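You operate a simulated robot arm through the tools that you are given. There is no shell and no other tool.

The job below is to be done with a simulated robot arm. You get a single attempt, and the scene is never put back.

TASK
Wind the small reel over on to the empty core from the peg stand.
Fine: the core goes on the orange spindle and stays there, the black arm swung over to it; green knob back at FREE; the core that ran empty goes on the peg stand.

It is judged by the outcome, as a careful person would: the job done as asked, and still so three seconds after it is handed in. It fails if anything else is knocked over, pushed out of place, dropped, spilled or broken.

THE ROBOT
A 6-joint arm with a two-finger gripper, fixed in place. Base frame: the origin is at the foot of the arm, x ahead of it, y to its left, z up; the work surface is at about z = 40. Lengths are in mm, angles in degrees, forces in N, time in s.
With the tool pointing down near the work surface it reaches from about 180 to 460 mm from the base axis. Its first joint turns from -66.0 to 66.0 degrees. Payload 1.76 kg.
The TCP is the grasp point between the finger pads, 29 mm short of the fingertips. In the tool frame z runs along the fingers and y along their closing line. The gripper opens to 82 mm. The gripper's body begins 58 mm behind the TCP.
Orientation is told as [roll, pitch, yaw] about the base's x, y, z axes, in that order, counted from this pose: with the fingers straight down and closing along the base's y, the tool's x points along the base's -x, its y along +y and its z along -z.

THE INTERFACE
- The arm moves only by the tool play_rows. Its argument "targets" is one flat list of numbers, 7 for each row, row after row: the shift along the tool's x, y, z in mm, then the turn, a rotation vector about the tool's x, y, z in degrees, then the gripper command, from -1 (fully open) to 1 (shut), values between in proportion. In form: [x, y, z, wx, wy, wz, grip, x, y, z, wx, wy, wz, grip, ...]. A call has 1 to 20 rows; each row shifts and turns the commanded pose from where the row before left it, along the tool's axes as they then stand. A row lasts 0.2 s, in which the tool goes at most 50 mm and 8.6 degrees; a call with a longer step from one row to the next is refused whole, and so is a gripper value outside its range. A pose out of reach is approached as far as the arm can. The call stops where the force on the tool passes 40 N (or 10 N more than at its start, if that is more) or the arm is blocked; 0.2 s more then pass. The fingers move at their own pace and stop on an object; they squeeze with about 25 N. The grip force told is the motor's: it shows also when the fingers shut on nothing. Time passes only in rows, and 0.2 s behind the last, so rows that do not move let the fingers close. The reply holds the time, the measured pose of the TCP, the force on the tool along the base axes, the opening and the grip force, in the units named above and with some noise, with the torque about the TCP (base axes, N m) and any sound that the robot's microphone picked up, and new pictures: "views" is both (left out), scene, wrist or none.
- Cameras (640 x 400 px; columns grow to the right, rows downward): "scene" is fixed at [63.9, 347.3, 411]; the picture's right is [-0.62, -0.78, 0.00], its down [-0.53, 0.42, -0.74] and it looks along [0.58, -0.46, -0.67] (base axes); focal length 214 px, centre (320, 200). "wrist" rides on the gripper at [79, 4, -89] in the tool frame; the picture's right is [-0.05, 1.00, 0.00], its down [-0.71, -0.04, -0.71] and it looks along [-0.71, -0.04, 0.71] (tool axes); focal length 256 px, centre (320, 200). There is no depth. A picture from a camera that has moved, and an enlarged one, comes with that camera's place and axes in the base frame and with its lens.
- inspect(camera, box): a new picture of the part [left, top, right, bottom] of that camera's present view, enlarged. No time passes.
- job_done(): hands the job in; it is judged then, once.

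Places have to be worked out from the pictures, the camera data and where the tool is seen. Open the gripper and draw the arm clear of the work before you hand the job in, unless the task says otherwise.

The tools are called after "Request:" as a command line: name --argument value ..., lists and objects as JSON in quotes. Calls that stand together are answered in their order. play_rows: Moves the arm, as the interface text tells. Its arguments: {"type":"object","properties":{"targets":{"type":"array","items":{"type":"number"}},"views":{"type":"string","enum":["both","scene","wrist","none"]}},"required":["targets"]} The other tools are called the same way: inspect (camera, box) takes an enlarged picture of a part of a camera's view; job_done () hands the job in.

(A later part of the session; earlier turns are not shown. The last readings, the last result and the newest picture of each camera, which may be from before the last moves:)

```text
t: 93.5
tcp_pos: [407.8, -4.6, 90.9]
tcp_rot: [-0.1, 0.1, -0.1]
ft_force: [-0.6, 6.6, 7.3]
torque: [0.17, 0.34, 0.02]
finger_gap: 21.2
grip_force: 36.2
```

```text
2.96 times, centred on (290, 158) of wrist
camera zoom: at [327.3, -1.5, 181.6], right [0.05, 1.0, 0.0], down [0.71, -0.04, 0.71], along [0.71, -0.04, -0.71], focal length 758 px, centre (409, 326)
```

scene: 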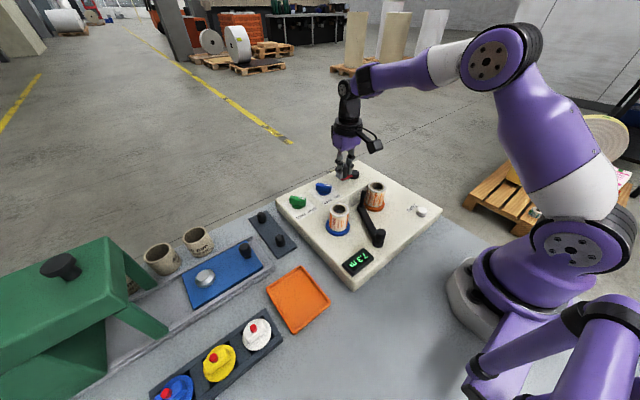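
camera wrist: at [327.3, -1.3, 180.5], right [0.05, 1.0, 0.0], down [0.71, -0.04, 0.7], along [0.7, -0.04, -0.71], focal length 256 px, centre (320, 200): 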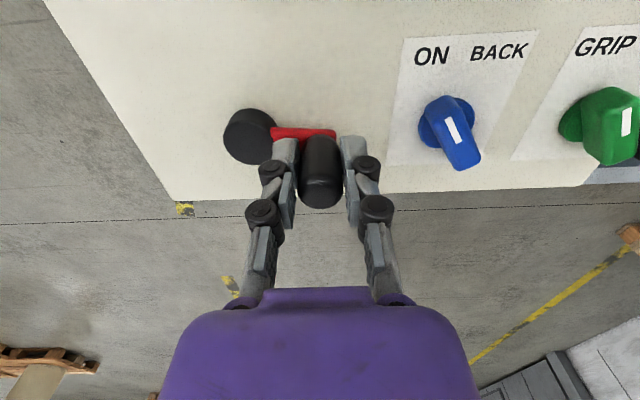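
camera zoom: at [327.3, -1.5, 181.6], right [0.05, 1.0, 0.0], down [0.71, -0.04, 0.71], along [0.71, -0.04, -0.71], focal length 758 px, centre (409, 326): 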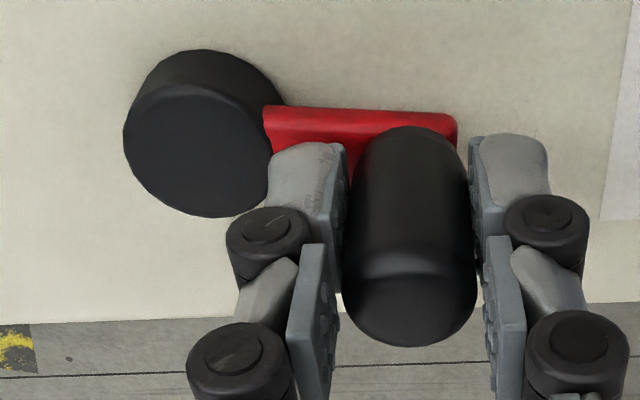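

7.9 m, and the handle is well centred in the pads. Another full turn.

Request:
play_rows --targets '[-13.29, -3.81, 0, 0, 0, 0, 0.55, -11.18, -8.12, 0, 0, 0, 0, 0.55, -7.73, -11.46, 0, 0, 0, 0, 0.48, -3.34, -13.41, 0, 0, 0, 0, 0.48, 1.45, -13.75, 0, 0, 0, 0, 0.48, 6.06, -12.42, 0, 0, 0, 0, 0.48, 9.94, -9.6, 0, 0, 0, 0, 0.55, 12.63, -5.62, 0, 0, 0, 0, 0.55, 13.79, -0.96, 0, 0, 0, 0, 0.55, 13.29, 3.81, 0, 0, 0, 0, 0.55, 11.18, 8.12, 0, 0, 0, 0, 0.55, 7.73, 11.46, 0, 0, 0, 0, 0.48, 3.34, 13.41, 0, 0, 0, 0, 0.48, -1.45, 13.75, 0, 0, 0, 0, 0.48, -6.06, 12.42, 0, 0, 0, 0, 0.48, -9.94, 9.6, 0, 0, 0, 0, 0.55, -12.63, 5.62, 0, 0, 0, 0, 0.55, -13.79, 0.96, 0, 0, 0, 0, 0.55]' --views "none"

Request:
inspect --camera "scene" --box '[310, 130, 430, 290]'

Request:
inspect --camera "scene" --box '[320, 170, 400, 240]'

```text
t: 97.3
tcp_pos: [406.2, -4.6, 90.3]
tcp_rot: [-0.1, 0.1, 0.0]
ft_force: [0.2, 7.7, 2.2]
torque: [0.23, 0.89, 0.01]
finger_gap: 21.4
grip_force: 35.9
```

```text
2.50 times, centred on (370, 210) of scene
camera zoom: at [63.9, 347.3, 411.0], right [-0.62, -0.78, 0.0], down [-0.53, 0.42, -0.74], along [0.58, -0.46, -0.67], focal length 536 px, centre (195, 175)
```

zoom: 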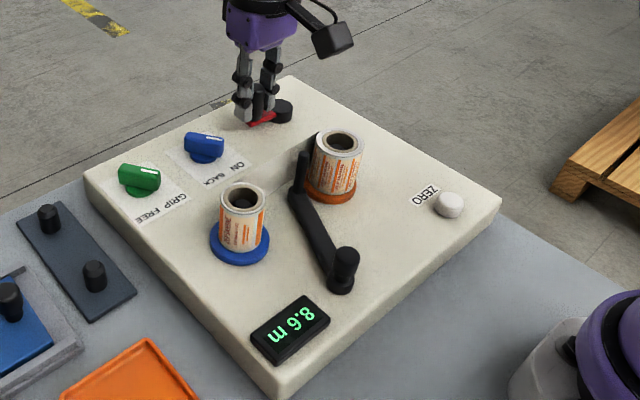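

```text
5.71 times, centred on (360, 205) of scene
camera zoom: at [63.9, 347.3, 411.0], right [-0.62, -0.78, 0.0], down [-0.53, 0.42, -0.74], along [0.58, -0.46, -0.67], focal length 1226 px, centre (91, 171)
```

zoom: 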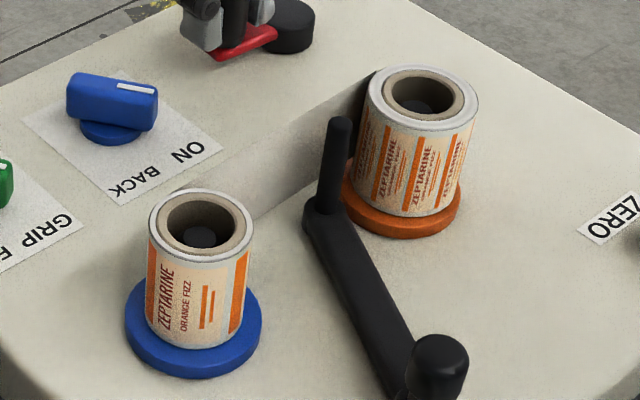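

8.6 m; only a thin layer remains on the old core. Another full turn, checking closely.

Request:
play_rows --targets '[-13.29, -3.81, 0, 0, 0, 0, 0.55, -11.18, -8.12, 0, 0, 0, 0, 0.55, -7.73, -11.46, 0, 0, 0, 0, 0.48, -3.34, -13.41, 0, 0, 0, 0, 0.48, 1.45, -13.75, 0, 0, 0, 0, 0.48, 6.06, -12.42, 0, 0, 0, 0, 0.48, 9.94, -9.6, 0, 0, 0, 0, 0.55, 12.63, -5.62, 0, 0, 0, 0, 0.55, 13.79, -0.96, 0, 0, 0, 0, 0.55, 13.29, 3.81, 0, 0, 0, 0, 0.55, 11.18, 8.12, 0, 0, 0, 0, 0.55, 7.73, 11.46, 0, 0, 0, 0, 0.48, 3.34, 13.41, 0, 0, 0, 0, 0.48, -1.45, 13.75, 0, 0, 0, 0, 0.48, -6.06, 12.42, 0, 0, 0, 0, 0.48, -9.94, 9.6, 0, 0, 0, 0, 0.55, -12.63, 5.62, 0, 0, 0, 0, 0.55, -13.79, 0.96, 0, 0, 0, 0, 0.55]' --views "none"

Request:
inspect --camera "scene" --box '[310, 130, 430, 290]'

Request:
inspect --camera "scene" --box '[320, 170, 400, 240]'

```text
t: 101.1
tcp_pos: [406.5, -4.1, 91.1]
tcp_rot: [-0.1, 0.3, -0.1]
ft_force: [-0.4, -4.6, -18.0]
torque: [-0.08, -0.47, 0.02]
finger_gap: 21.3
grip_force: 36.1
```

```text
2.50 times, centred on (370, 210) of scene
camera zoom: at [63.9, 347.3, 411.0], right [-0.62, -0.78, 0.0], down [-0.53, 0.42, -0.74], along [0.58, -0.46, -0.67], focal length 536 px, centre (195, 175)
```

zoom: 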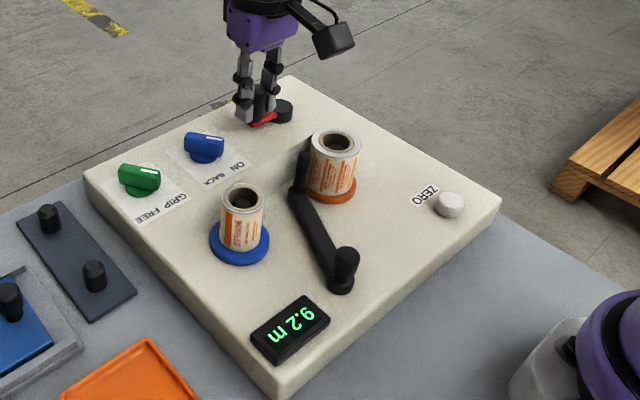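

```text
5.71 times, centred on (360, 205) of scene
camera zoom: at [63.9, 347.3, 411.0], right [-0.62, -0.78, 0.0], down [-0.53, 0.42, -0.74], along [0.58, -0.46, -0.67], focal length 1226 px, centre (91, 171)
```

zoom: 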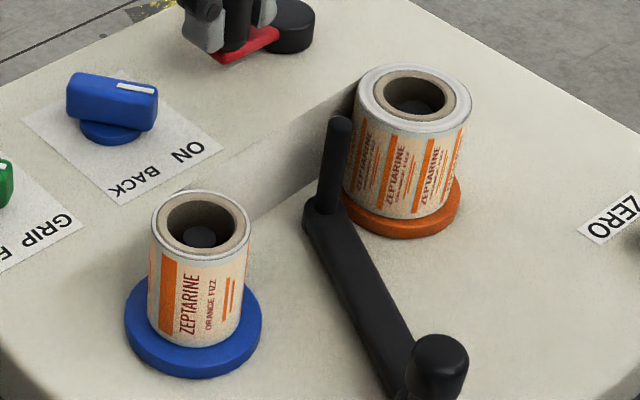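

9.2 m, with about a millimetre of web left on the old core. Another turn.

Request:
play_rows --targets '[-13.29, -3.81, 0, 0, 0, 0, 0.55, -11.18, -8.12, 0, 0, 0, 0, 0.55, -7.73, -11.46, 0, 0, 0, 0, 0.48, -3.34, -13.41, 0, 0, 0, 0, 0.48, 1.45, -13.75, 0, 0, 0, 0, 0.48, 6.06, -12.42, 0, 0, 0, 0, 0.48, 9.94, -9.6, 0, 0, 0, 0, 0.55, 12.63, -5.62, 0, 0, 0, 0, 0.55, 13.79, -0.96, 0, 0, 0, 0, 0.55, 13.29, 3.81, 0, 0, 0, 0, 0.55, 11.18, 8.12, 0, 0, 0, 0, 0.55, 7.73, 11.46, 0, 0, 0, 0, 0.48, 3.34, 13.41, 0, 0, 0, 0, 0.48, -1.45, 13.75, 0, 0, 0, 0, 0.48, -6.06, 12.42, 0, 0, 0, 0, 0.48, -9.94, 9.6, 0, 0, 0, 0, 0.55, -12.63, 5.62, 0, 0, 0, 0, 0.55, -13.79, 0.96, 0, 0, 0, 0, 0.55]' --views "none"

Request:
inspect --camera "scene" --box '[310, 130, 430, 290]'

Request:
inspect --camera "scene" --box '[320, 170, 400, 240]'

```text
t: 104.9
tcp_pos: [406.8, -4.5, 91.2]
tcp_rot: [-0.1, 0.1, 0.1]
ft_force: [-0.3, 4.6, 6.0]
torque: [0.17, 0.51, -0.03]
finger_gap: 21.3
grip_force: 35.9
```

```text
2.50 times, centred on (370, 210) of scene
camera zoom: at [63.9, 347.3, 411.0], right [-0.62, -0.78, 0.0], down [-0.53, 0.42, -0.74], along [0.58, -0.46, -0.67], focal length 536 px, centre (195, 175)
```

zoom: 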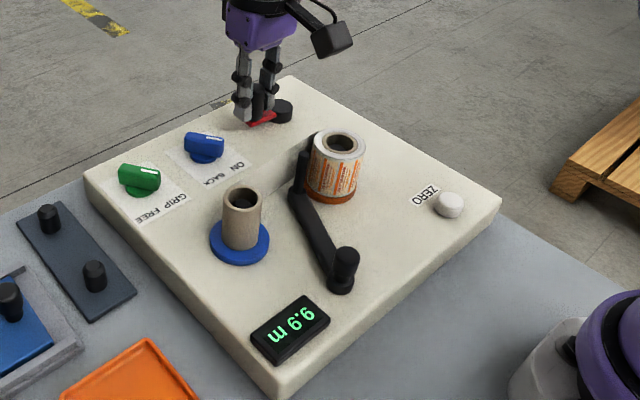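

```text
5.71 times, centred on (360, 205) of scene
camera zoom: at [63.9, 347.3, 411.0], right [-0.62, -0.78, 0.0], down [-0.53, 0.42, -0.74], along [0.58, -0.46, -0.67], focal length 1226 px, centre (91, 171)
```

zoom: 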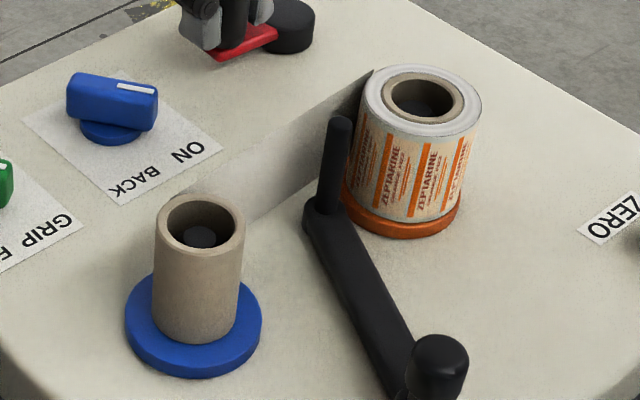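

The old core is bare now, but a span of tape still runs to the new roll. I'm cranking on gently, a quarter turn, to see whether the tail comes away.

Request:
play_rows --targets '[-13.29, -3.81, 0, 0, 0, 0, 0.55, -11.18, -8.12, 0, 0, 0, 0, 0.55, -7.73, -11.46, 0, 0, 0, 0, 0.48, -3.34, -13.41, 0, 0, 0, 0, 0.48]' --views "none"

Request:
inspect --camera "scene" --box '[310, 130, 430, 290]'

Request:
inspect --camera "scene" --box '[320, 170, 400, 240]'

```text
t: 105.9
tcp_pos: [441.3, -43.5, 92.0]
tcp_rot: [-0.1, 0.2, -0.1]
ft_force: [0.3, 0.1, -0.4]
torque: [0.04, -0.02, -0.02]
finger_gap: 22.0
grip_force: 0.1
```

```text
2.50 times, centred on (370, 210) of scene
camera zoom: at [63.9, 347.3, 411.0], right [-0.62, -0.78, 0.0], down [-0.53, 0.42, -0.74], along [0.58, -0.46, -0.67], focal length 536 px, centre (195, 175)
```

zoom: 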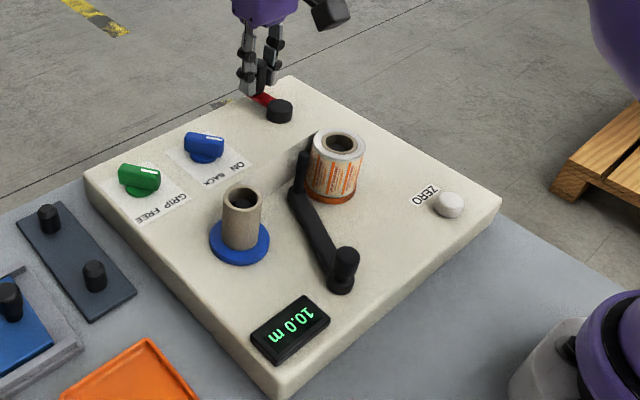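

```text
5.71 times, centred on (360, 205) of scene
camera zoom: at [63.9, 347.3, 411.0], right [-0.62, -0.78, 0.0], down [-0.53, 0.42, -0.74], along [0.58, -0.46, -0.67], focal length 1226 px, centre (91, 171)
```

zoom: 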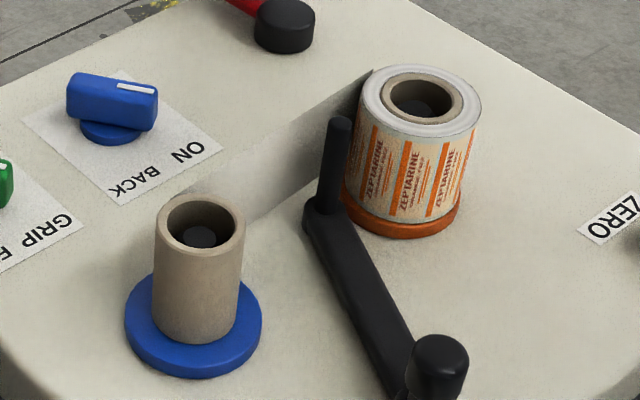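

10.0 m, and the span is still showing. I'm continuing the turn to see whether the counter keeps rising and the tail winds up.

Request:
play_rows --targets '[1.45, -13.75, 0, 0, 0, 0, 0.48, 6.06, -12.42, 0, 0, 0, 0, 0.48, 9.94, -9.6, 0, 0, 0, 0, 0.55, 12.63, -5.62, 0, 0, 0, 0, 0.55, 13.79, -0.96, 0, 0, 0, 0, 0.55, 13.29, 3.81, 0, 0, 0, 0, 0.55]' --views "none"

Request:
inspect --camera "scene" --box '[310, 130, 430, 290]'

Request:
inspect --camera "scene" --box '[320, 170, 400, 240]'

```text
t: 107.3
tcp_pos: [385.0, -81.0, 91.6]
tcp_rot: [0.0, 0.3, -0.1]
ft_force: [-8.3, -19.5, -13.5]
torque: [-0.51, 0.09, -0.07]
finger_gap: 21.3
grip_force: 35.7
```

```text
2.50 times, centred on (370, 210) of scene
camera zoom: at [63.9, 347.3, 411.0], right [-0.62, -0.78, 0.0], down [-0.53, 0.42, -0.74], along [0.58, -0.46, -0.67], focal length 536 px, centre (195, 175)
```

zoom: 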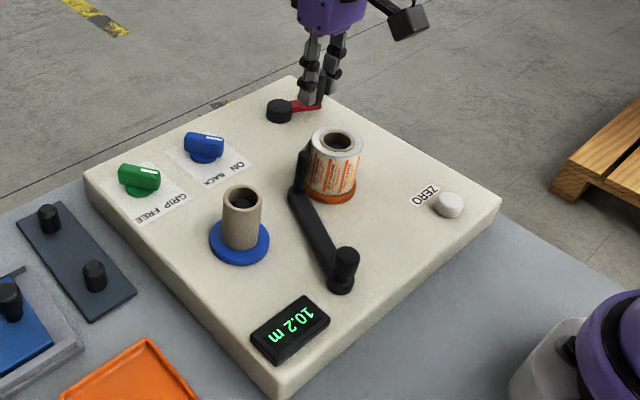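

```text
5.71 times, centred on (360, 205) of scene
camera zoom: at [63.9, 347.3, 411.0], right [-0.62, -0.78, 0.0], down [-0.53, 0.42, -0.74], along [0.58, -0.46, -0.67], focal length 1226 px, centre (91, 171)
```

zoom: 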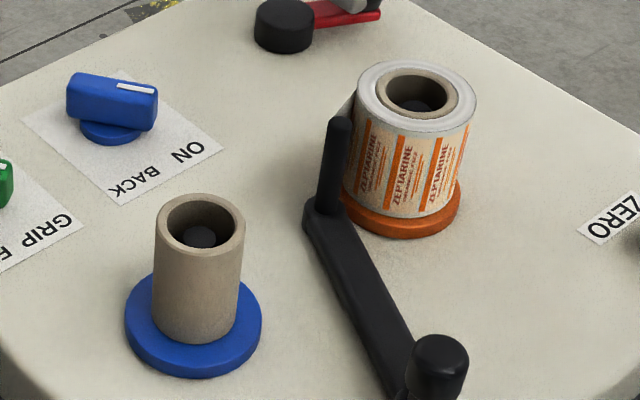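

The tail has left the old core; only a short flag shows beside the pin, with the counter at 10.2 m (6.0 m transferred). I'm turning a little more to wrap it on.

Request:
play_rows --targets '[11.18, 8.12, 0, 0, 0, 0, 0.55, 7.73, 11.46, 0, 0, 0, 0, 0.48, 3.34, 13.41, 0, 0, 0, 0, 0.48, -1.45, 13.75, 0, 0, 0, 0, 0.48, -6.06, 12.42, 0, 0, 0, 0, 0.48, -9.94, 9.6, 0, 0, 0, 0, 0.55, -12.63, 5.62, 0, 0, 0, 0, 0.55, -13.79, 0.96, 0, 0, 0, 0, 0.55]' --views "none"

Request:
inspect --camera "scene" --box '[310, 130, 430, 290]'

Request:
inspect --camera "scene" --box '[340, 170, 400, 220]'

```text
t: 109.1
tcp_pos: [406.3, -6.3, 92.3]
tcp_rot: [-0.1, -0.1, 0.2]
ft_force: [1.1, 17.4, 13.8]
torque: [0.52, 0.54, 0.06]
finger_gap: 21.2
grip_force: 35.8
```

```text
2.50 times, centred on (370, 210) of scene
camera zoom: at [63.8, 347.3, 411.1], right [-0.62, -0.78, 0.0], down [-0.53, 0.42, -0.74], along [0.58, -0.46, -0.67], focal length 536 px, centre (195, 175)
```

zoom: 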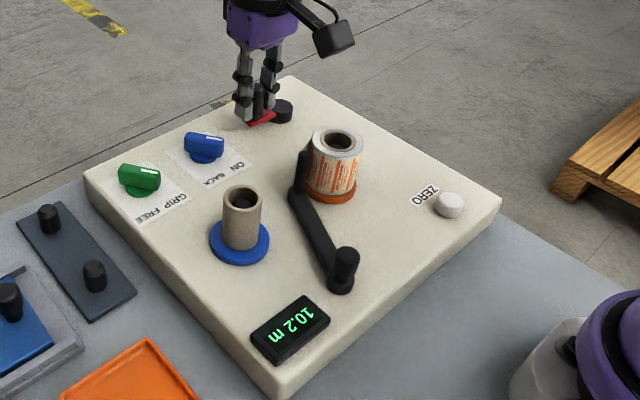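

```text
8.00 times, centred on (370, 195) of scene
camera zoom: at [63.8, 347.3, 411.1], right [-0.62, -0.78, 0.0], down [-0.53, 0.42, -0.74], along [0.58, -0.46, -0.67], focal length 1716 px, centre (-80, 240)
```

zoom: 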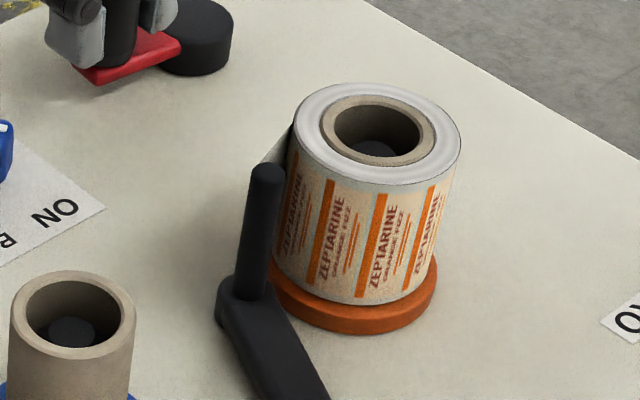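

The counter holds at 10.2 m and only a short tail sits by the pin, mirroring the starting state, so the transfer is complete. I'm releasing the crank and rising.

Request:
play_rows --targets '[0, 0, 0, 0, 0, 0, 0.3, 0, 0, 0, 0, 0, 0, -0.2, 0, 0, -20, 0, 0, 0, -0.2, 0, 0, -25, 0, 0, 0, -0.2, 0, 0, -25, 0, 0, 0, -0.2]' --views "both"

```text
t: 110.3
tcp_pos: [405.4, -6.8, 161.1]
tcp_rot: [-0.2, 0.1, 0.0]
ft_force: [-0.1, -0.2, 0.7]
torque: [0.0, -0.01, 0.03]
finger_gap: 49.1
grip_force: 0.2
camera wrist: at [326.2, -2.8, 251.8], right [0.05, 1.0, 0.0], down [0.71, -0.04, 0.71], along [0.7, -0.04, -0.71], focal length 256 px, centre (320, 200)
```

scene: 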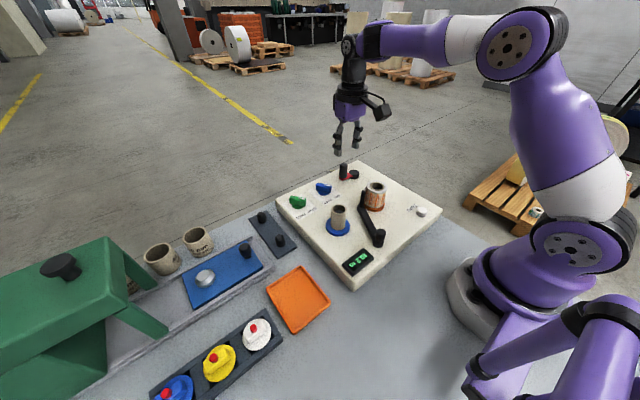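
wrist: 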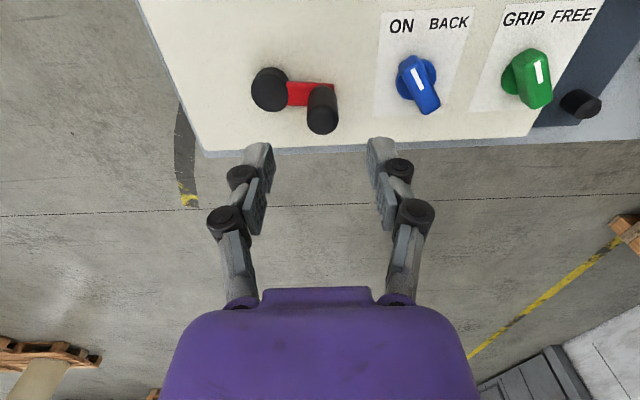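

Now the green knob. I'm moving over it at about (403, 149) and turning the tool to +35° yaw to match its GRIP position.

Request:
play_rows --targets '[0.4, 31.2, 2, 0, 0, 0, -0.2, 0.4, 31.2, 2, 0, 0, 0, -0.2, 0.4, 31.2, 2, 0, 0, 0, -0.2, 0.4, 31.2, 2, 0, 0, 0, -0.2, 0.4, 31.2, 2, 0, 0, 0, -0.2, 0, 0, 0, 0, 0, -7, -0.2, 0, 0, 0, 0, 0, -7, -0.2, 0, 0, 0, 0, 0, -7, -0.2, 0, 0, 0, 0, 0, -7, -0.2, 0, 0, 0, 0, 0, -7, -0.2]' --views "both"

Request:
inspect --camera "wrist" --box '[220, 40, 420, 190]'

Request:
inspect --camera "scene" --box '[260, 150, 400, 250]'

```text
t: 112.5
tcp_pos: [404.0, 151.7, 150.6]
tcp_rot: [0.1, 0.2, 35.1]
ft_force: [-0.3, 1.6, -0.2]
torque: [0.04, 0.03, 0.01]
finger_gap: 49.0
grip_force: 0.0
camera wrist: at [337.5, 108.4, 241.0], right [-0.53, 0.85, 0.0], down [0.6, 0.38, 0.71], along [0.6, 0.37, -0.71], focal length 256 px, centre (320, 200)
```

scene: 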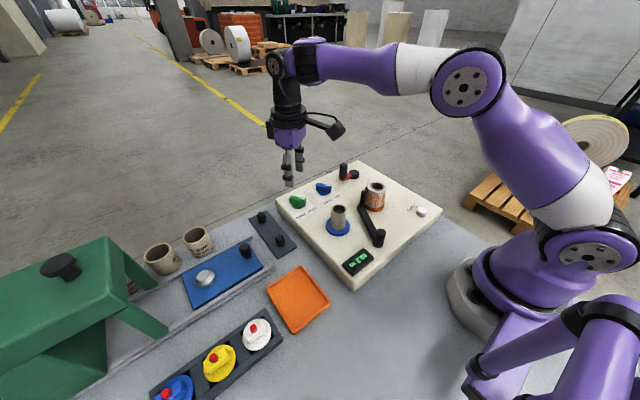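
wrist: 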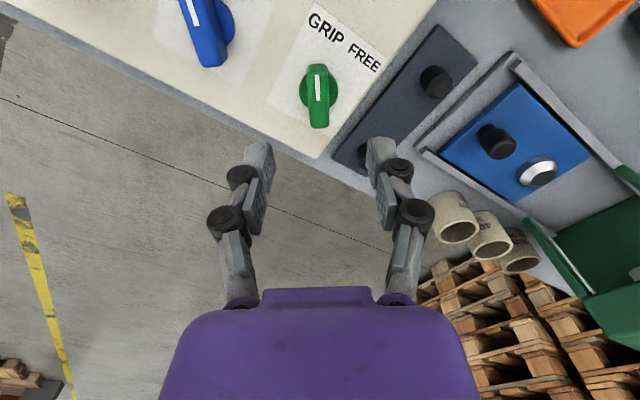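

```text
2.67 times, centred on (320, 115) of wrist
camera zoom: at [337.5, 108.4, 241.0], right [-0.53, 0.85, 0.0], down [0.6, 0.38, 0.71], along [0.6, 0.37, -0.71], focal length 683 px, centre (320, 427)
```

zoom: 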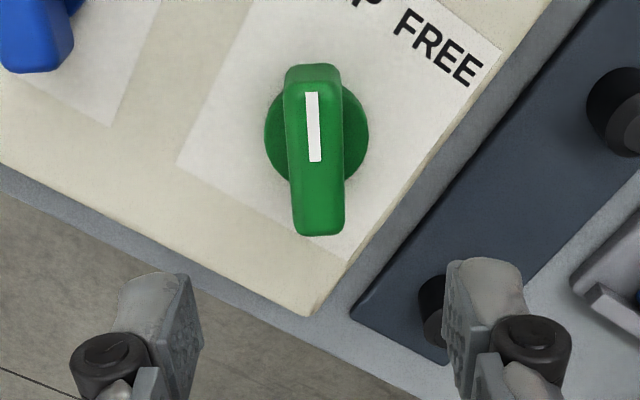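

```text
4.00 times, centred on (330, 200) of scene
camera zoom: at [63.9, 347.3, 411.0], right [-0.62, -0.78, 0.0], down [-0.53, 0.42, -0.74], along [0.58, -0.46, -0.67], focal length 858 px, centre (280, 200)
```

zoom: 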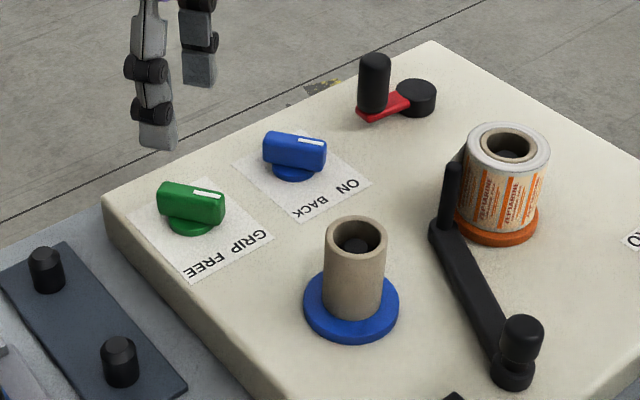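

The knob is about 2 mm to the tool's +x and 0.8 mm to −y compared with my last good grip. I'm correcting, lowering to z≈82 and closing.

Request:
play_rows --targets '[2, -0.8, 20, 0, 0, 0, -0.2, 0, 0, 20, 0, 0, 0, -0.2, 0, 0, 18, 0, 0, 0, -0.2, 0, 0, 10, 0, 0, 0, -0.2, 0, 0, 0, 0, 0, 0, 0.2, 0, 0, 0, 0, 0, 0, 0.5, 0, 0, 0, 0, 0, 0, 0.7, 0, 0, 0, 0, 0, 0, 0.7]' --views "both"

Request:
inspect --camera "wrist" --box '[220, 80, 420, 230]'

```text
t: 114.3
tcp_pos: [402.2, 149.1, 82.2]
tcp_rot: [0.0, 0.2, 35.0]
ft_force: [3.4, -4.2, -2.9]
torque: [-0.07, -0.09, -0.04]
finger_gap: 16.1
grip_force: 2.8
camera wrist: at [335.7, 106.8, 172.9], right [-0.53, 0.85, 0.0], down [0.6, 0.38, 0.7], along [0.6, 0.37, -0.71], focal length 256 px, centre (320, 200)
```

scene: 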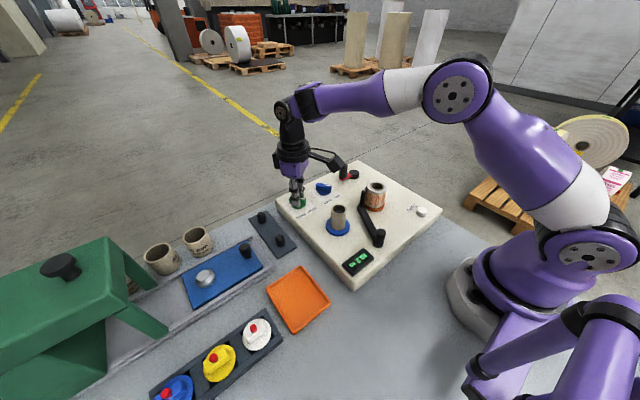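
wrist: 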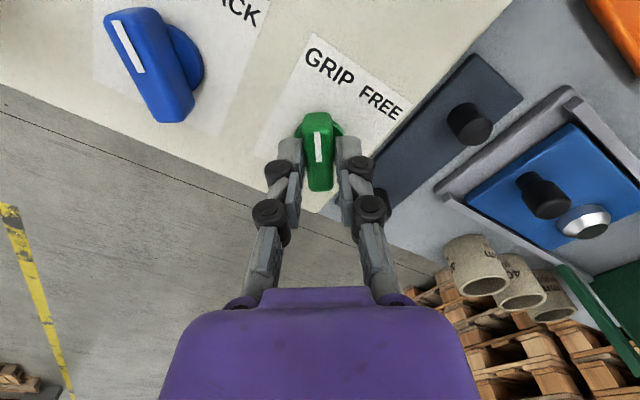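

```text
2.67 times, centred on (320, 155) of wrist
camera zoom: at [335.7, 106.8, 172.9], right [-0.53, 0.85, 0.0], down [0.6, 0.38, 0.7], along [0.6, 0.37, -0.71], focal length 683 px, centre (320, 320)
```

zoom: 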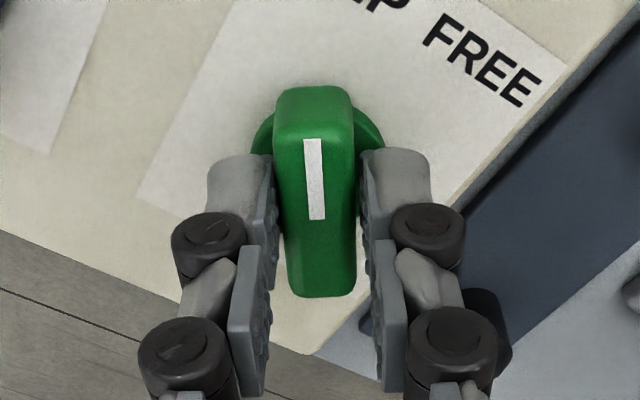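

The squeeze is light and the handle sits slightly to the left of centre. I'm shifting 0.7 mm and closing more firmly.

Request:
play_rows --targets '[0, -0.7, 0, 0, 0, 0, 0.7, 0, 0, 0, 0, 0, 0, 0.8, 0, 0, 0, 0, 0, 0, 0.8]' --views "none"

```text
t: 115.1
tcp_pos: [402.1, 149.1, 82.4]
tcp_rot: [-0.1, 0.3, 34.9]
ft_force: [0.8, -4.5, -3.2]
torque: [-0.08, -0.07, -0.03]
finger_gap: 15.1
grip_force: 36.7
```

Gripped at 15.1 mm with 37 N. I'm turning back toward FREE, clockwise from above, the first 24° in small steps.

Request:
play_rows --targets '[0, 0, 0, 0, 0, 6, 0.8, 0, 0, 0, 0, 0, 6, 0.8, 0, 0, 0, 0, 0, 6, 0.8, 0, 0, 0, 0, 0, 6, 0.8]' --views "none"

```text
t: 116.1
tcp_pos: [402.9, 149.4, 83.9]
tcp_rot: [0.0, 0.2, 11.1]
ft_force: [-11.2, 18.5, -3.5]
torque: [0.64, -0.14, 0.06]
finger_gap: 14.7
grip_force: 36.0
```

The knob is following. I'm relaxing the 19 N side force and continuing.

Request:
play_rows --targets '[0.4, 1.2, 0, 0, 0, 0, 0.8, 0, 0, 0, 0, 0, 6, 0.8, 0, 0, 0, 0, 0, 6, 0.8, 0, 0, 0, 0, 0, 6, 0.8]' --views "none"

```text
t: 117.1
tcp_pos: [403.3, 149.4, 83.2]
tcp_rot: [-0.1, 0.0, -7.1]
ft_force: [-4.5, 19.8, -3.4]
torque: [0.6, 1.05, 0.02]
finger_gap: 14.8
grip_force: 35.5
```

Request:
play_rows --targets '[0.2, 1.2, 0, 0, 0, 0, 0.8, 0, 0, 0, 0, 0, 6, 0.8, 0, 0, 0, 0, 0, 6, 0.8, 0, 0, 0, 0, 0, 6, 0.8]' --views "none"

```text
t: 118.1
tcp_pos: [402.9, 150.3, 82.7]
tcp_rot: [-0.1, -0.1, -25.2]
ft_force: [17.4, 11.8, -32.4]
torque: [0.25, -0.48, 0.02]
finger_gap: 14.7
grip_force: 35.8
```

At −25° now. I'm relaxing the forces and turning the last 11°.

Request:
play_rows --targets '[-0.5, 0.8, 1, 0, 0, 0, 0.8, 0, 0, 0, 0, 0, 4, 0.8, 0, 0, 0, 0, 0, 4, 0.8, 0, 0, 0, 0, 0, 3, 0.8, 0, 0, 0, 0, 0, 0, 0.8]' --views "none"

```text
t: 119.3
tcp_pos: [403.4, 151.5, 83.2]
tcp_rot: [-0.1, 0.0, -36.1]
ft_force: [-7.6, -8.3, 17.9]
torque: [-0.07, 0.46, 0.78]
finger_gap: 14.8
grip_force: 36.2
```

The torque about z reads +0.78 N·m, so the knob is at its FREE stop. I'm releasing it and rising.

Request:
play_rows --targets '[0, 0, 0, 0, 0, -1, 0.5, 0, 0, 0, 0, 0, 0, 0.1, 0, 0, 0, 0, 0, 0, -0.2, 0, 0, -15, 0, 0, 0, -0.2, 0, 0, -25, 0, 0, 0, -0.2, 0, 0, -30, 0, 0, 0, -0.2]' --views "both"

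Request:
inspect --camera "scene" --box '[260, 150, 400, 250]'

Request:
inspect --camera "wrist" --box '[220, 40, 420, 190]'

```text
t: 120.7
tcp_pos: [403.3, 151.3, 152.4]
tcp_rot: [-0.2, 0.0, -35.0]
ft_force: [0.6, -1.0, -0.4]
torque: [-0.01, -0.01, -0.03]
finger_gap: 49.1
grip_force: 0.1
camera wrist: at [341.3, 199.3, 243.4], right [0.62, 0.79, 0.0], down [0.56, -0.43, 0.71], along [0.55, -0.44, -0.71], focal length 256 px, centre (320, 200)
```

scene: 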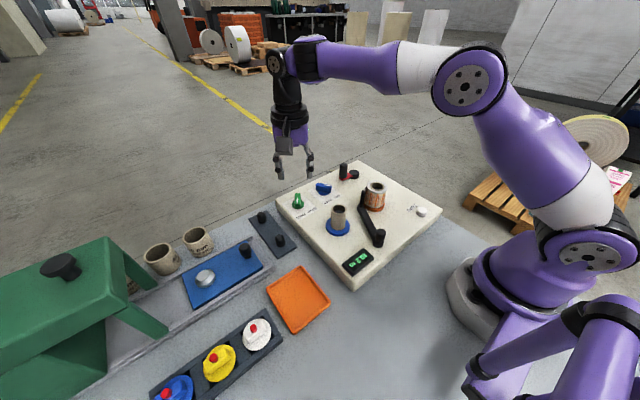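
wrist: 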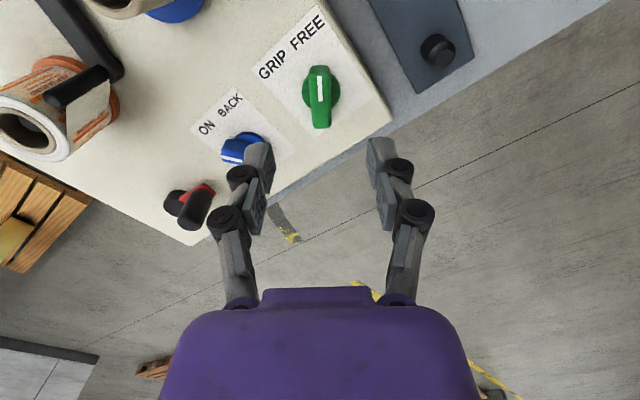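

```text
4.00 times, centred on (330, 200) of scene
camera zoom: at [63.9, 347.3, 411.0], right [-0.62, -0.78, 0.0], down [-0.53, 0.42, -0.74], along [0.58, -0.46, -0.67], focal length 858 px, centre (280, 200)
```

zoom: 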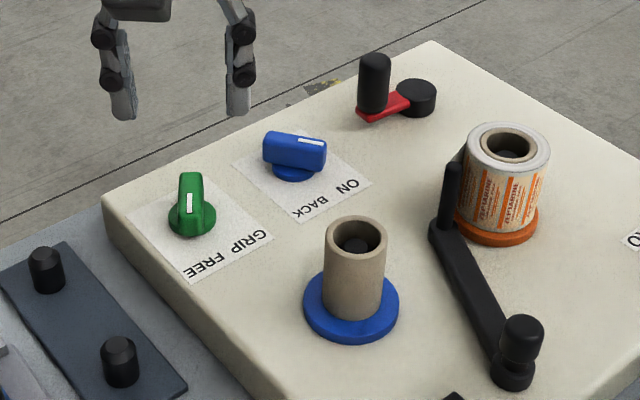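

```text
2.67 times, centred on (320, 115) of wrist
camera zoom: at [341.3, 199.3, 243.4], right [0.62, 0.79, 0.0], down [0.56, -0.43, 0.71], along [0.55, -0.44, -0.71], focal length 683 px, centre (320, 427)
```

zoom: 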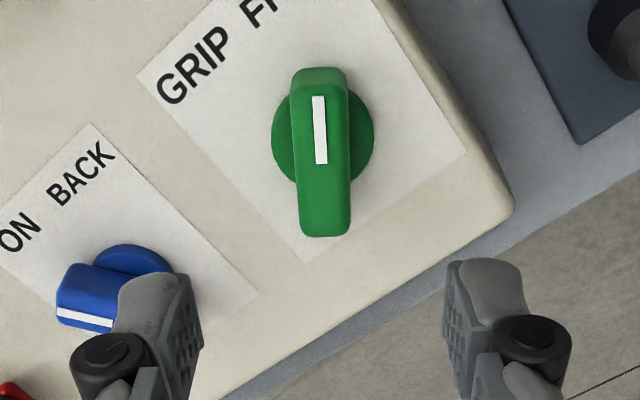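

The green knob is back at FREE. Now the empty core: I'm squaring the tool and moving above the blue spindle at about (287, 120).

Request:
play_rows --targets '[0, 0, -4, 0, 0, -7, -0.34, 0, 0, -4, 0, 0, -7, -0.34, 0, 0, -4, 0, 0, -7, -0.34, 0, 0, -3, 0, 0, -7, -0.34, 0, 0, 0, 0, 0, -7, -0.34, 29.2, -7.8, 0, 0, 0, 0, -0.34, 29.2, -7.8, 0, 0, 0, 0, -0.34, 29.2, -7.8, 0, 0, 0, 0, -0.34, 29.2, -7.8, 0, 0, 0, 0, -0.34]' --views "both"

Request:
inspect --camera "wrist" --box '[220, 40, 420, 190]'

Request:
inspect --camera "scene" --box '[290, 150, 400, 250]'

```text
t: 122.7
tcp_pos: [285.0, 120.3, 167.7]
tcp_rot: [-0.1, 0.0, 0.0]
ft_force: [-0.4, 0.2, -0.4]
torque: [0.03, 0.0, -0.01]
finger_gap: 54.9
grip_force: 0.1
camera wrist: at [206.7, 123.3, 257.3], right [0.05, 1.0, 0.0], down [0.71, -0.04, 0.71], along [0.7, -0.04, -0.71], focal length 256 px, centre (320, 200)
```

scene: 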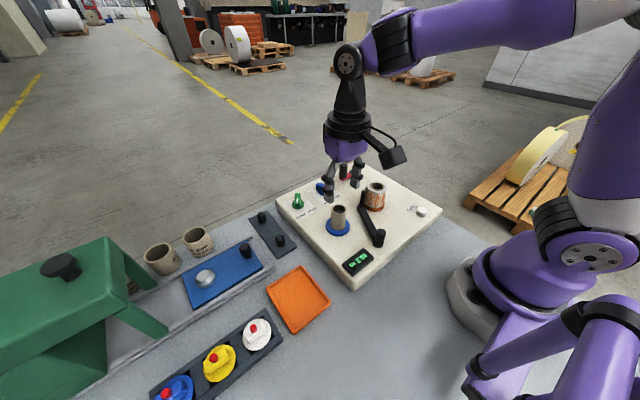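
wrist: 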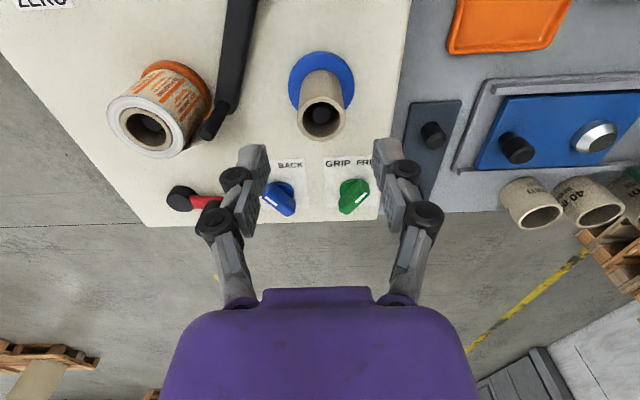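

```text
2.67 times, centred on (320, 115) of wrist
camera zoom: at [206.7, 123.3, 257.3], right [0.05, 1.0, 0.0], down [0.71, -0.04, 0.71], along [0.7, -0.04, -0.71], focal length 683 px, centre (320, 427)
```

zoom: 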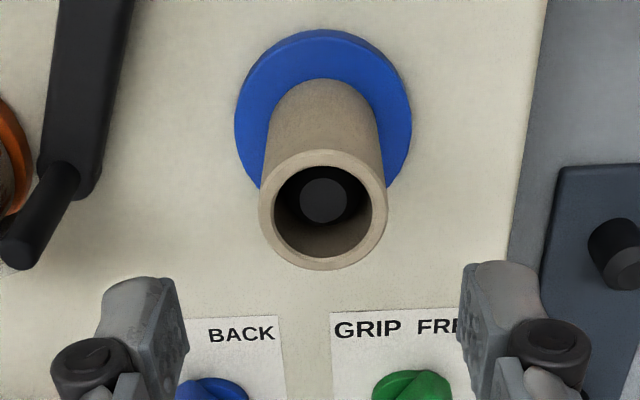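

```text
4.00 times, centred on (345, 200) of scene
camera zoom: at [63.9, 347.3, 411.0], right [-0.62, -0.78, 0.0], down [-0.53, 0.42, -0.74], along [0.58, -0.46, -0.67], focal length 858 px, centre (220, 200)
```

zoom: 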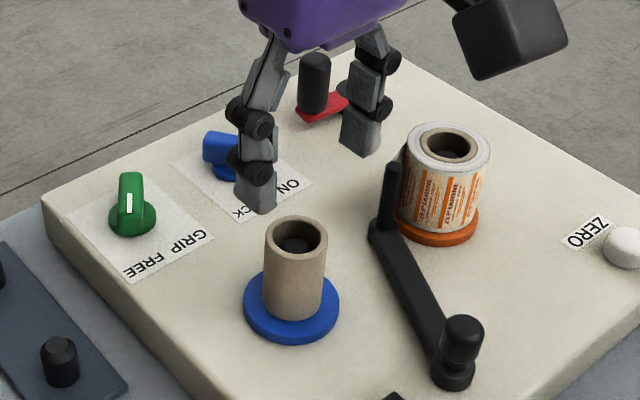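

The empty core is about 3–5 mm ahead of the tool in x and centred in y. I'm shifting +3.5 mm, going partway down and checking again.

Request:
play_rows --targets '[-3.5, 0, 15, 0, 0, 0, -0.34, 0, 0, 18, 0, 0, 0, -0.34, 0, 0, 10, 0, 0, 0, -0.34]' --views "wrist"

Request:
inspect --camera "wrist" --box '[220, 60, 420, 210]'

Request:
inspect --camera "scene" --box '[310, 170, 390, 240]'

```text
t: 123.5
tcp_pos: [292.1, 119.1, 124.2]
tcp_rot: [0.0, 0.2, -0.1]
ft_force: [0.9, -0.3, -0.3]
torque: [0.02, 0.02, 0.02]
finger_gap: 54.8
grip_force: 0.1
camera wrist: at [211.4, 122.9, 214.7], right [0.05, 1.0, 0.0], down [0.71, -0.04, 0.71], along [0.7, -0.04, -0.71], focal length 256 px, centre (320, 200)
```

wrist: 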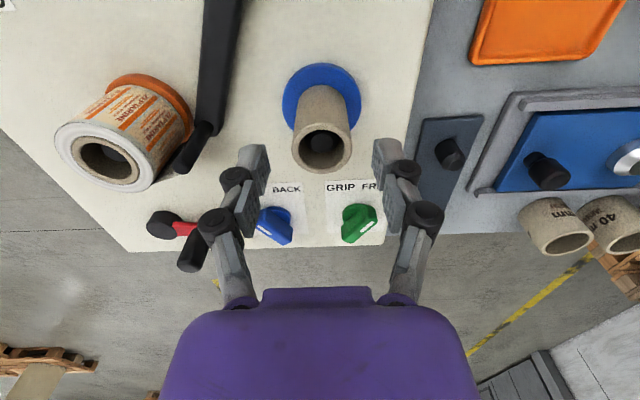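

```text
2.67 times, centred on (320, 135) of wrist
camera zoom: at [211.4, 122.9, 214.7], right [0.05, 1.0, 0.0], down [0.71, -0.04, 0.71], along [0.7, -0.04, -0.71], focal length 683 px, centre (320, 373)
```

zoom: 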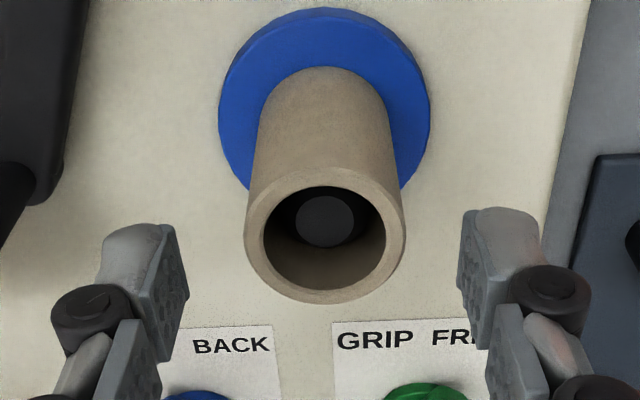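

```text
5.71 times, centred on (350, 205) of scene
camera zoom: at [63.9, 347.3, 411.0], right [-0.62, -0.78, 0.0], down [-0.53, 0.42, -0.74], along [0.58, -0.46, -0.67], focal length 1226 px, centre (149, 171)
```

zoom: 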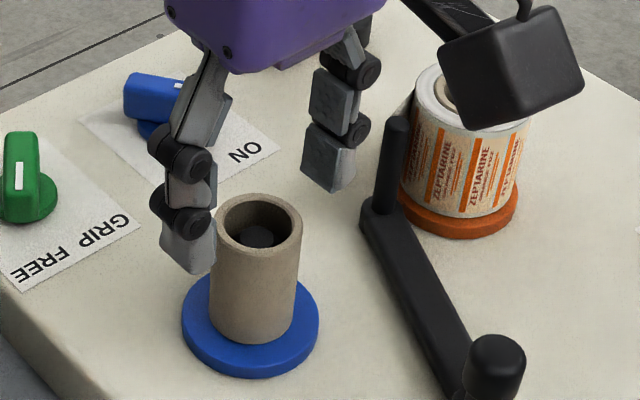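

It's lined up to within a millimetre. I'm lowering to z≈95 and closing on the empty core.

Request:
play_rows --targets '[0, 0.7, 10, 0, 0, 0, -0.34, 0, 0, 10, 0, 0, 0, -0.34, 0, 0, 9, 0, 0, 0, -0.34, 0, 0, 0, 0, 0, 0, 0.1, 0, 0, 0, 0, 0, 0, 0.4, 0, 0, 0, 0, 0, 0, 1, 0, 0, 0, 0, 0, 0, 1]' --views "both"

Request:
inspect --camera "wrist" --box '[220, 80, 420, 230]'

Request:
inspect --camera "scene" --box '[310, 170, 390, 240]'

```text
t: 125.1
tcp_pos: [288.8, 120.9, 95.7]
tcp_rot: [-0.1, 0.1, -0.1]
ft_force: [-0.4, -0.6, 0.4]
torque: [0.03, 0.03, 0.02]
finger_gap: 32.6
grip_force: 25.8
camera wrist: at [210.4, 124.7, 185.8], right [0.05, 1.0, 0.0], down [0.71, -0.04, 0.71], along [0.7, -0.04, -0.71], focal length 256 px, centre (320, 200)
```

scene: 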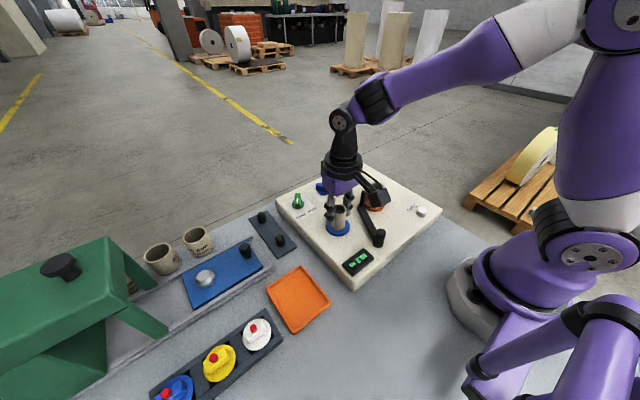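
wrist: 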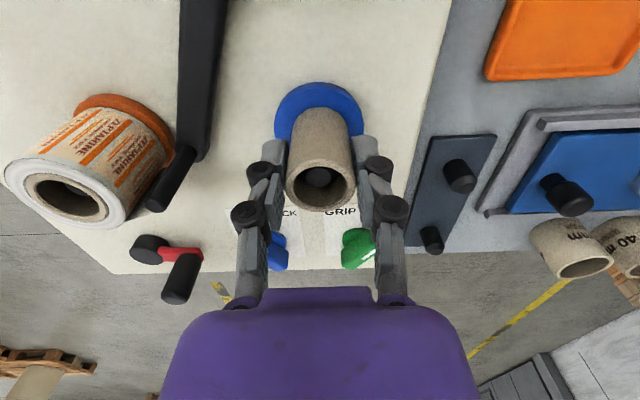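

```text
2.67 times, centred on (320, 155) of wrist
camera zoom: at [210.4, 124.7, 185.8], right [0.05, 1.0, 0.0], down [0.71, -0.04, 0.71], along [0.7, -0.04, -0.71], focal length 683 px, centre (320, 320)
```

zoom: 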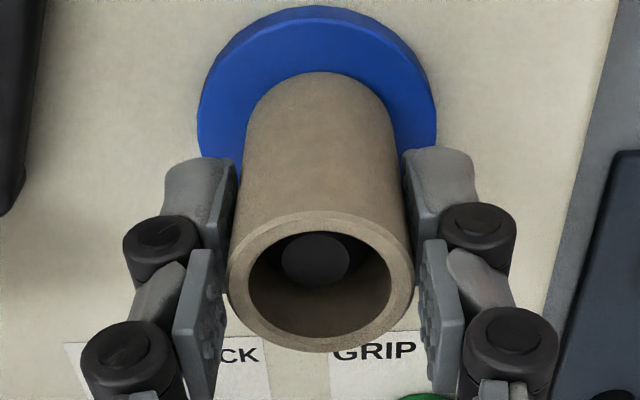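

```text
5.71 times, centred on (350, 205) of scene
camera zoom: at [63.9, 347.3, 411.0], right [-0.62, -0.78, 0.0], down [-0.53, 0.42, -0.74], along [0.58, -0.46, -0.67], focal length 1226 px, centre (149, 171)
```

zoom: 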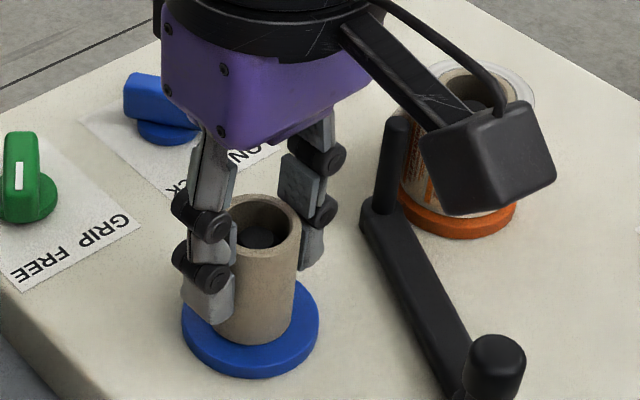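

The empty core is held at a 32.6 mm gap. I'm lifting it straight up slowly and watching for any drag from the spindle.

Request:
play_rows --targets '[0, 0, -4, 0, 0, 0, 1, 0, 0, -8, 0, 0, 0, 1, 0, 0, -12, 0, 0, 0, 1, 0, 0, -18, 0, 0, 0, 1, 0, 0, -22, 0, 0, 0, 1, 0, 0, -22, 0, 0, 0, 1]' --views "both"

Request:
inspect --camera "scene" --box '[290, 130, 400, 240]'

Request:
inspect --camera "wrist" --box '[220, 80, 420, 230]'

```text
t: 126.5
tcp_pos: [290.0, 119.8, 181.9]
tcp_rot: [-0.1, 0.2, -0.1]
ft_force: [0.2, 0.1, -0.2]
torque: [0.0, -0.03, -0.04]
finger_gap: 32.4
grip_force: 24.9
camera wrist: at [210.8, 124.1, 271.7], right [0.05, 1.0, 0.0], down [0.71, -0.04, 0.71], along [0.7, -0.04, -0.71], focal length 256 px, centre (320, 200)
```

scene: 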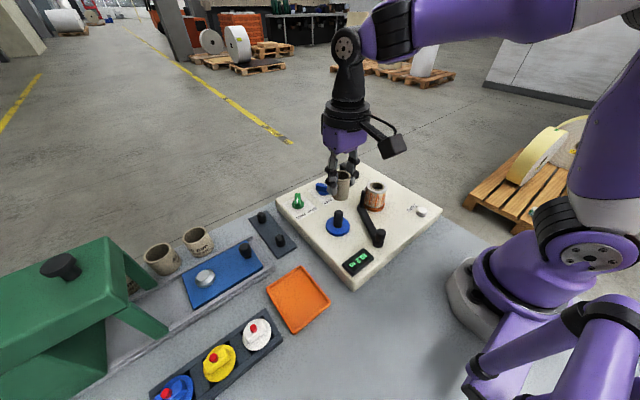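
wrist: 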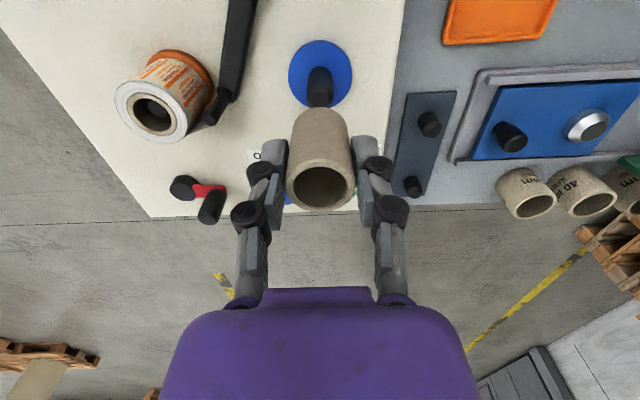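

```text
3.64 times, centred on (345, 185) of scene
camera zoom: at [63.9, 347.3, 411.0], right [-0.62, -0.78, 0.0], down [-0.53, 0.42, -0.74], along [0.58, -0.46, -0.67], focal length 780 px, centre (229, 254)
```

zoom: 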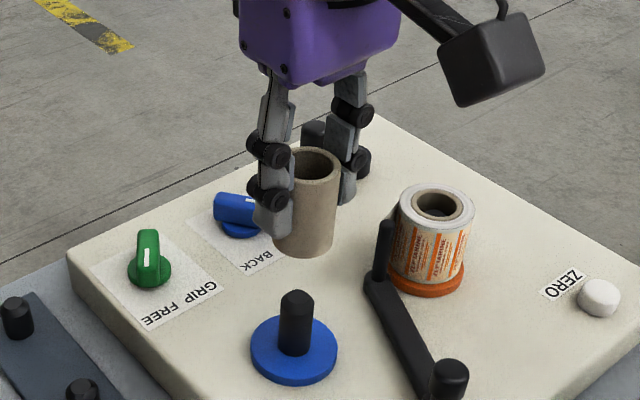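

```text
2.67 times, centred on (320, 155) of wrist
camera zoom: at [210.8, 124.1, 271.7], right [0.05, 1.0, 0.0], down [0.71, -0.04, 0.71], along [0.7, -0.04, -0.71], focal length 683 px, centre (320, 320)
```

zoom: 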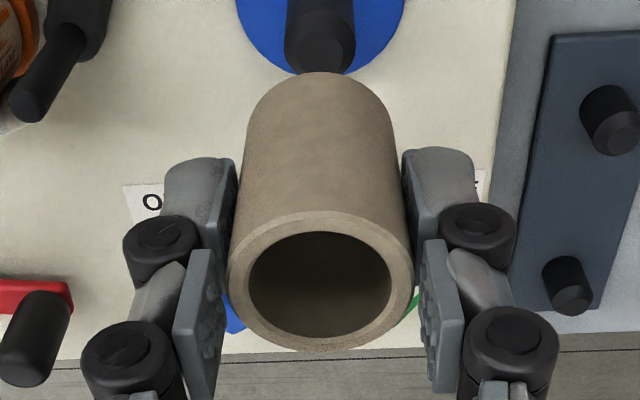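

The empty core came off freely. I'm carrying it over to the near peg of the stand at about (353, 233).

Request:
play_rows --targets '[-12, 22, 0, 0, 0, 0, 1, -16, 29, 0, 0, 0, 0, 1, -16, 29, 0, 0, 0, 0, 1, -14, 25, 0, 0, 0, 0, 1, -5, 8.4, 0, 0, 0, 0, 1]' --views "both"

Request:
inspect --camera "wrist" --box '[220, 20, 420, 170]'

Request:
inspect --camera "scene" --box '[220, 150, 330, 260]'

```text
t: 127.7
tcp_pos: [353.5, 234.0, 180.4]
tcp_rot: [-0.1, 0.0, 0.1]
ft_force: [0.5, 0.0, 0.1]
torque: [-0.01, 0.03, 0.04]
finger_gap: 32.5
grip_force: 25.4
camera wrist: at [273.6, 237.4, 270.3], right [0.05, 1.0, 0.0], down [0.71, -0.04, 0.71], along [0.7, -0.04, -0.71], focal length 256 px, centre (320, 200)
```

scene: 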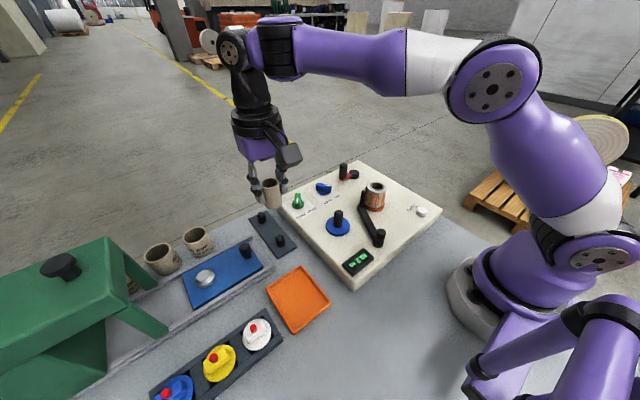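
wrist: 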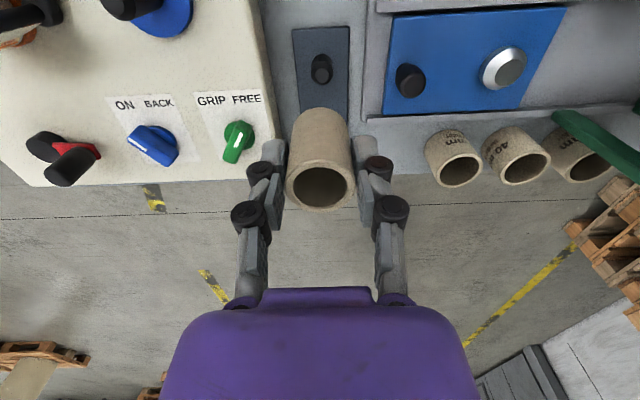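

```text
2.67 times, centred on (320, 95) of wrist
camera zoom: at [273.6, 237.4, 270.3], right [0.05, 1.0, 0.0], down [0.71, -0.04, 0.71], along [0.7, -0.04, -0.71], focal length 683 px, centre (320, 480)
```

zoom: 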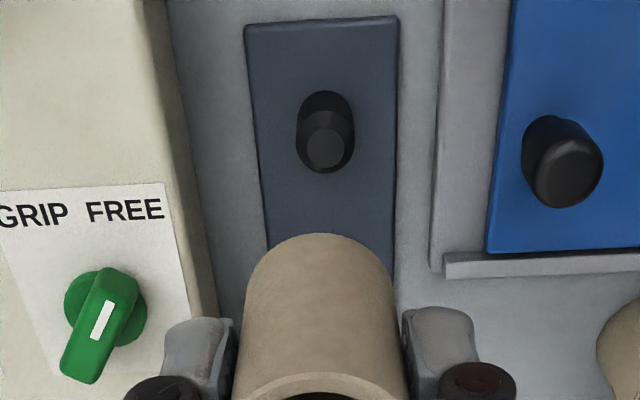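

```text
3.64 times, centred on (275, 205) of scene
camera zoom: at [63.9, 347.3, 411.0], right [-0.62, -0.78, 0.0], down [-0.53, 0.42, -0.74], along [0.58, -0.46, -0.67], focal length 780 px, centre (484, 182)
```

zoom: 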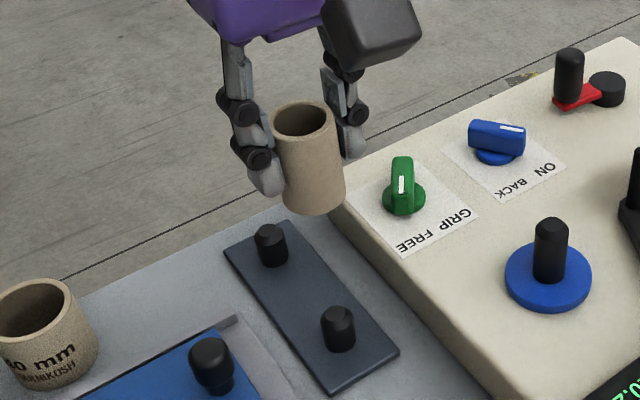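

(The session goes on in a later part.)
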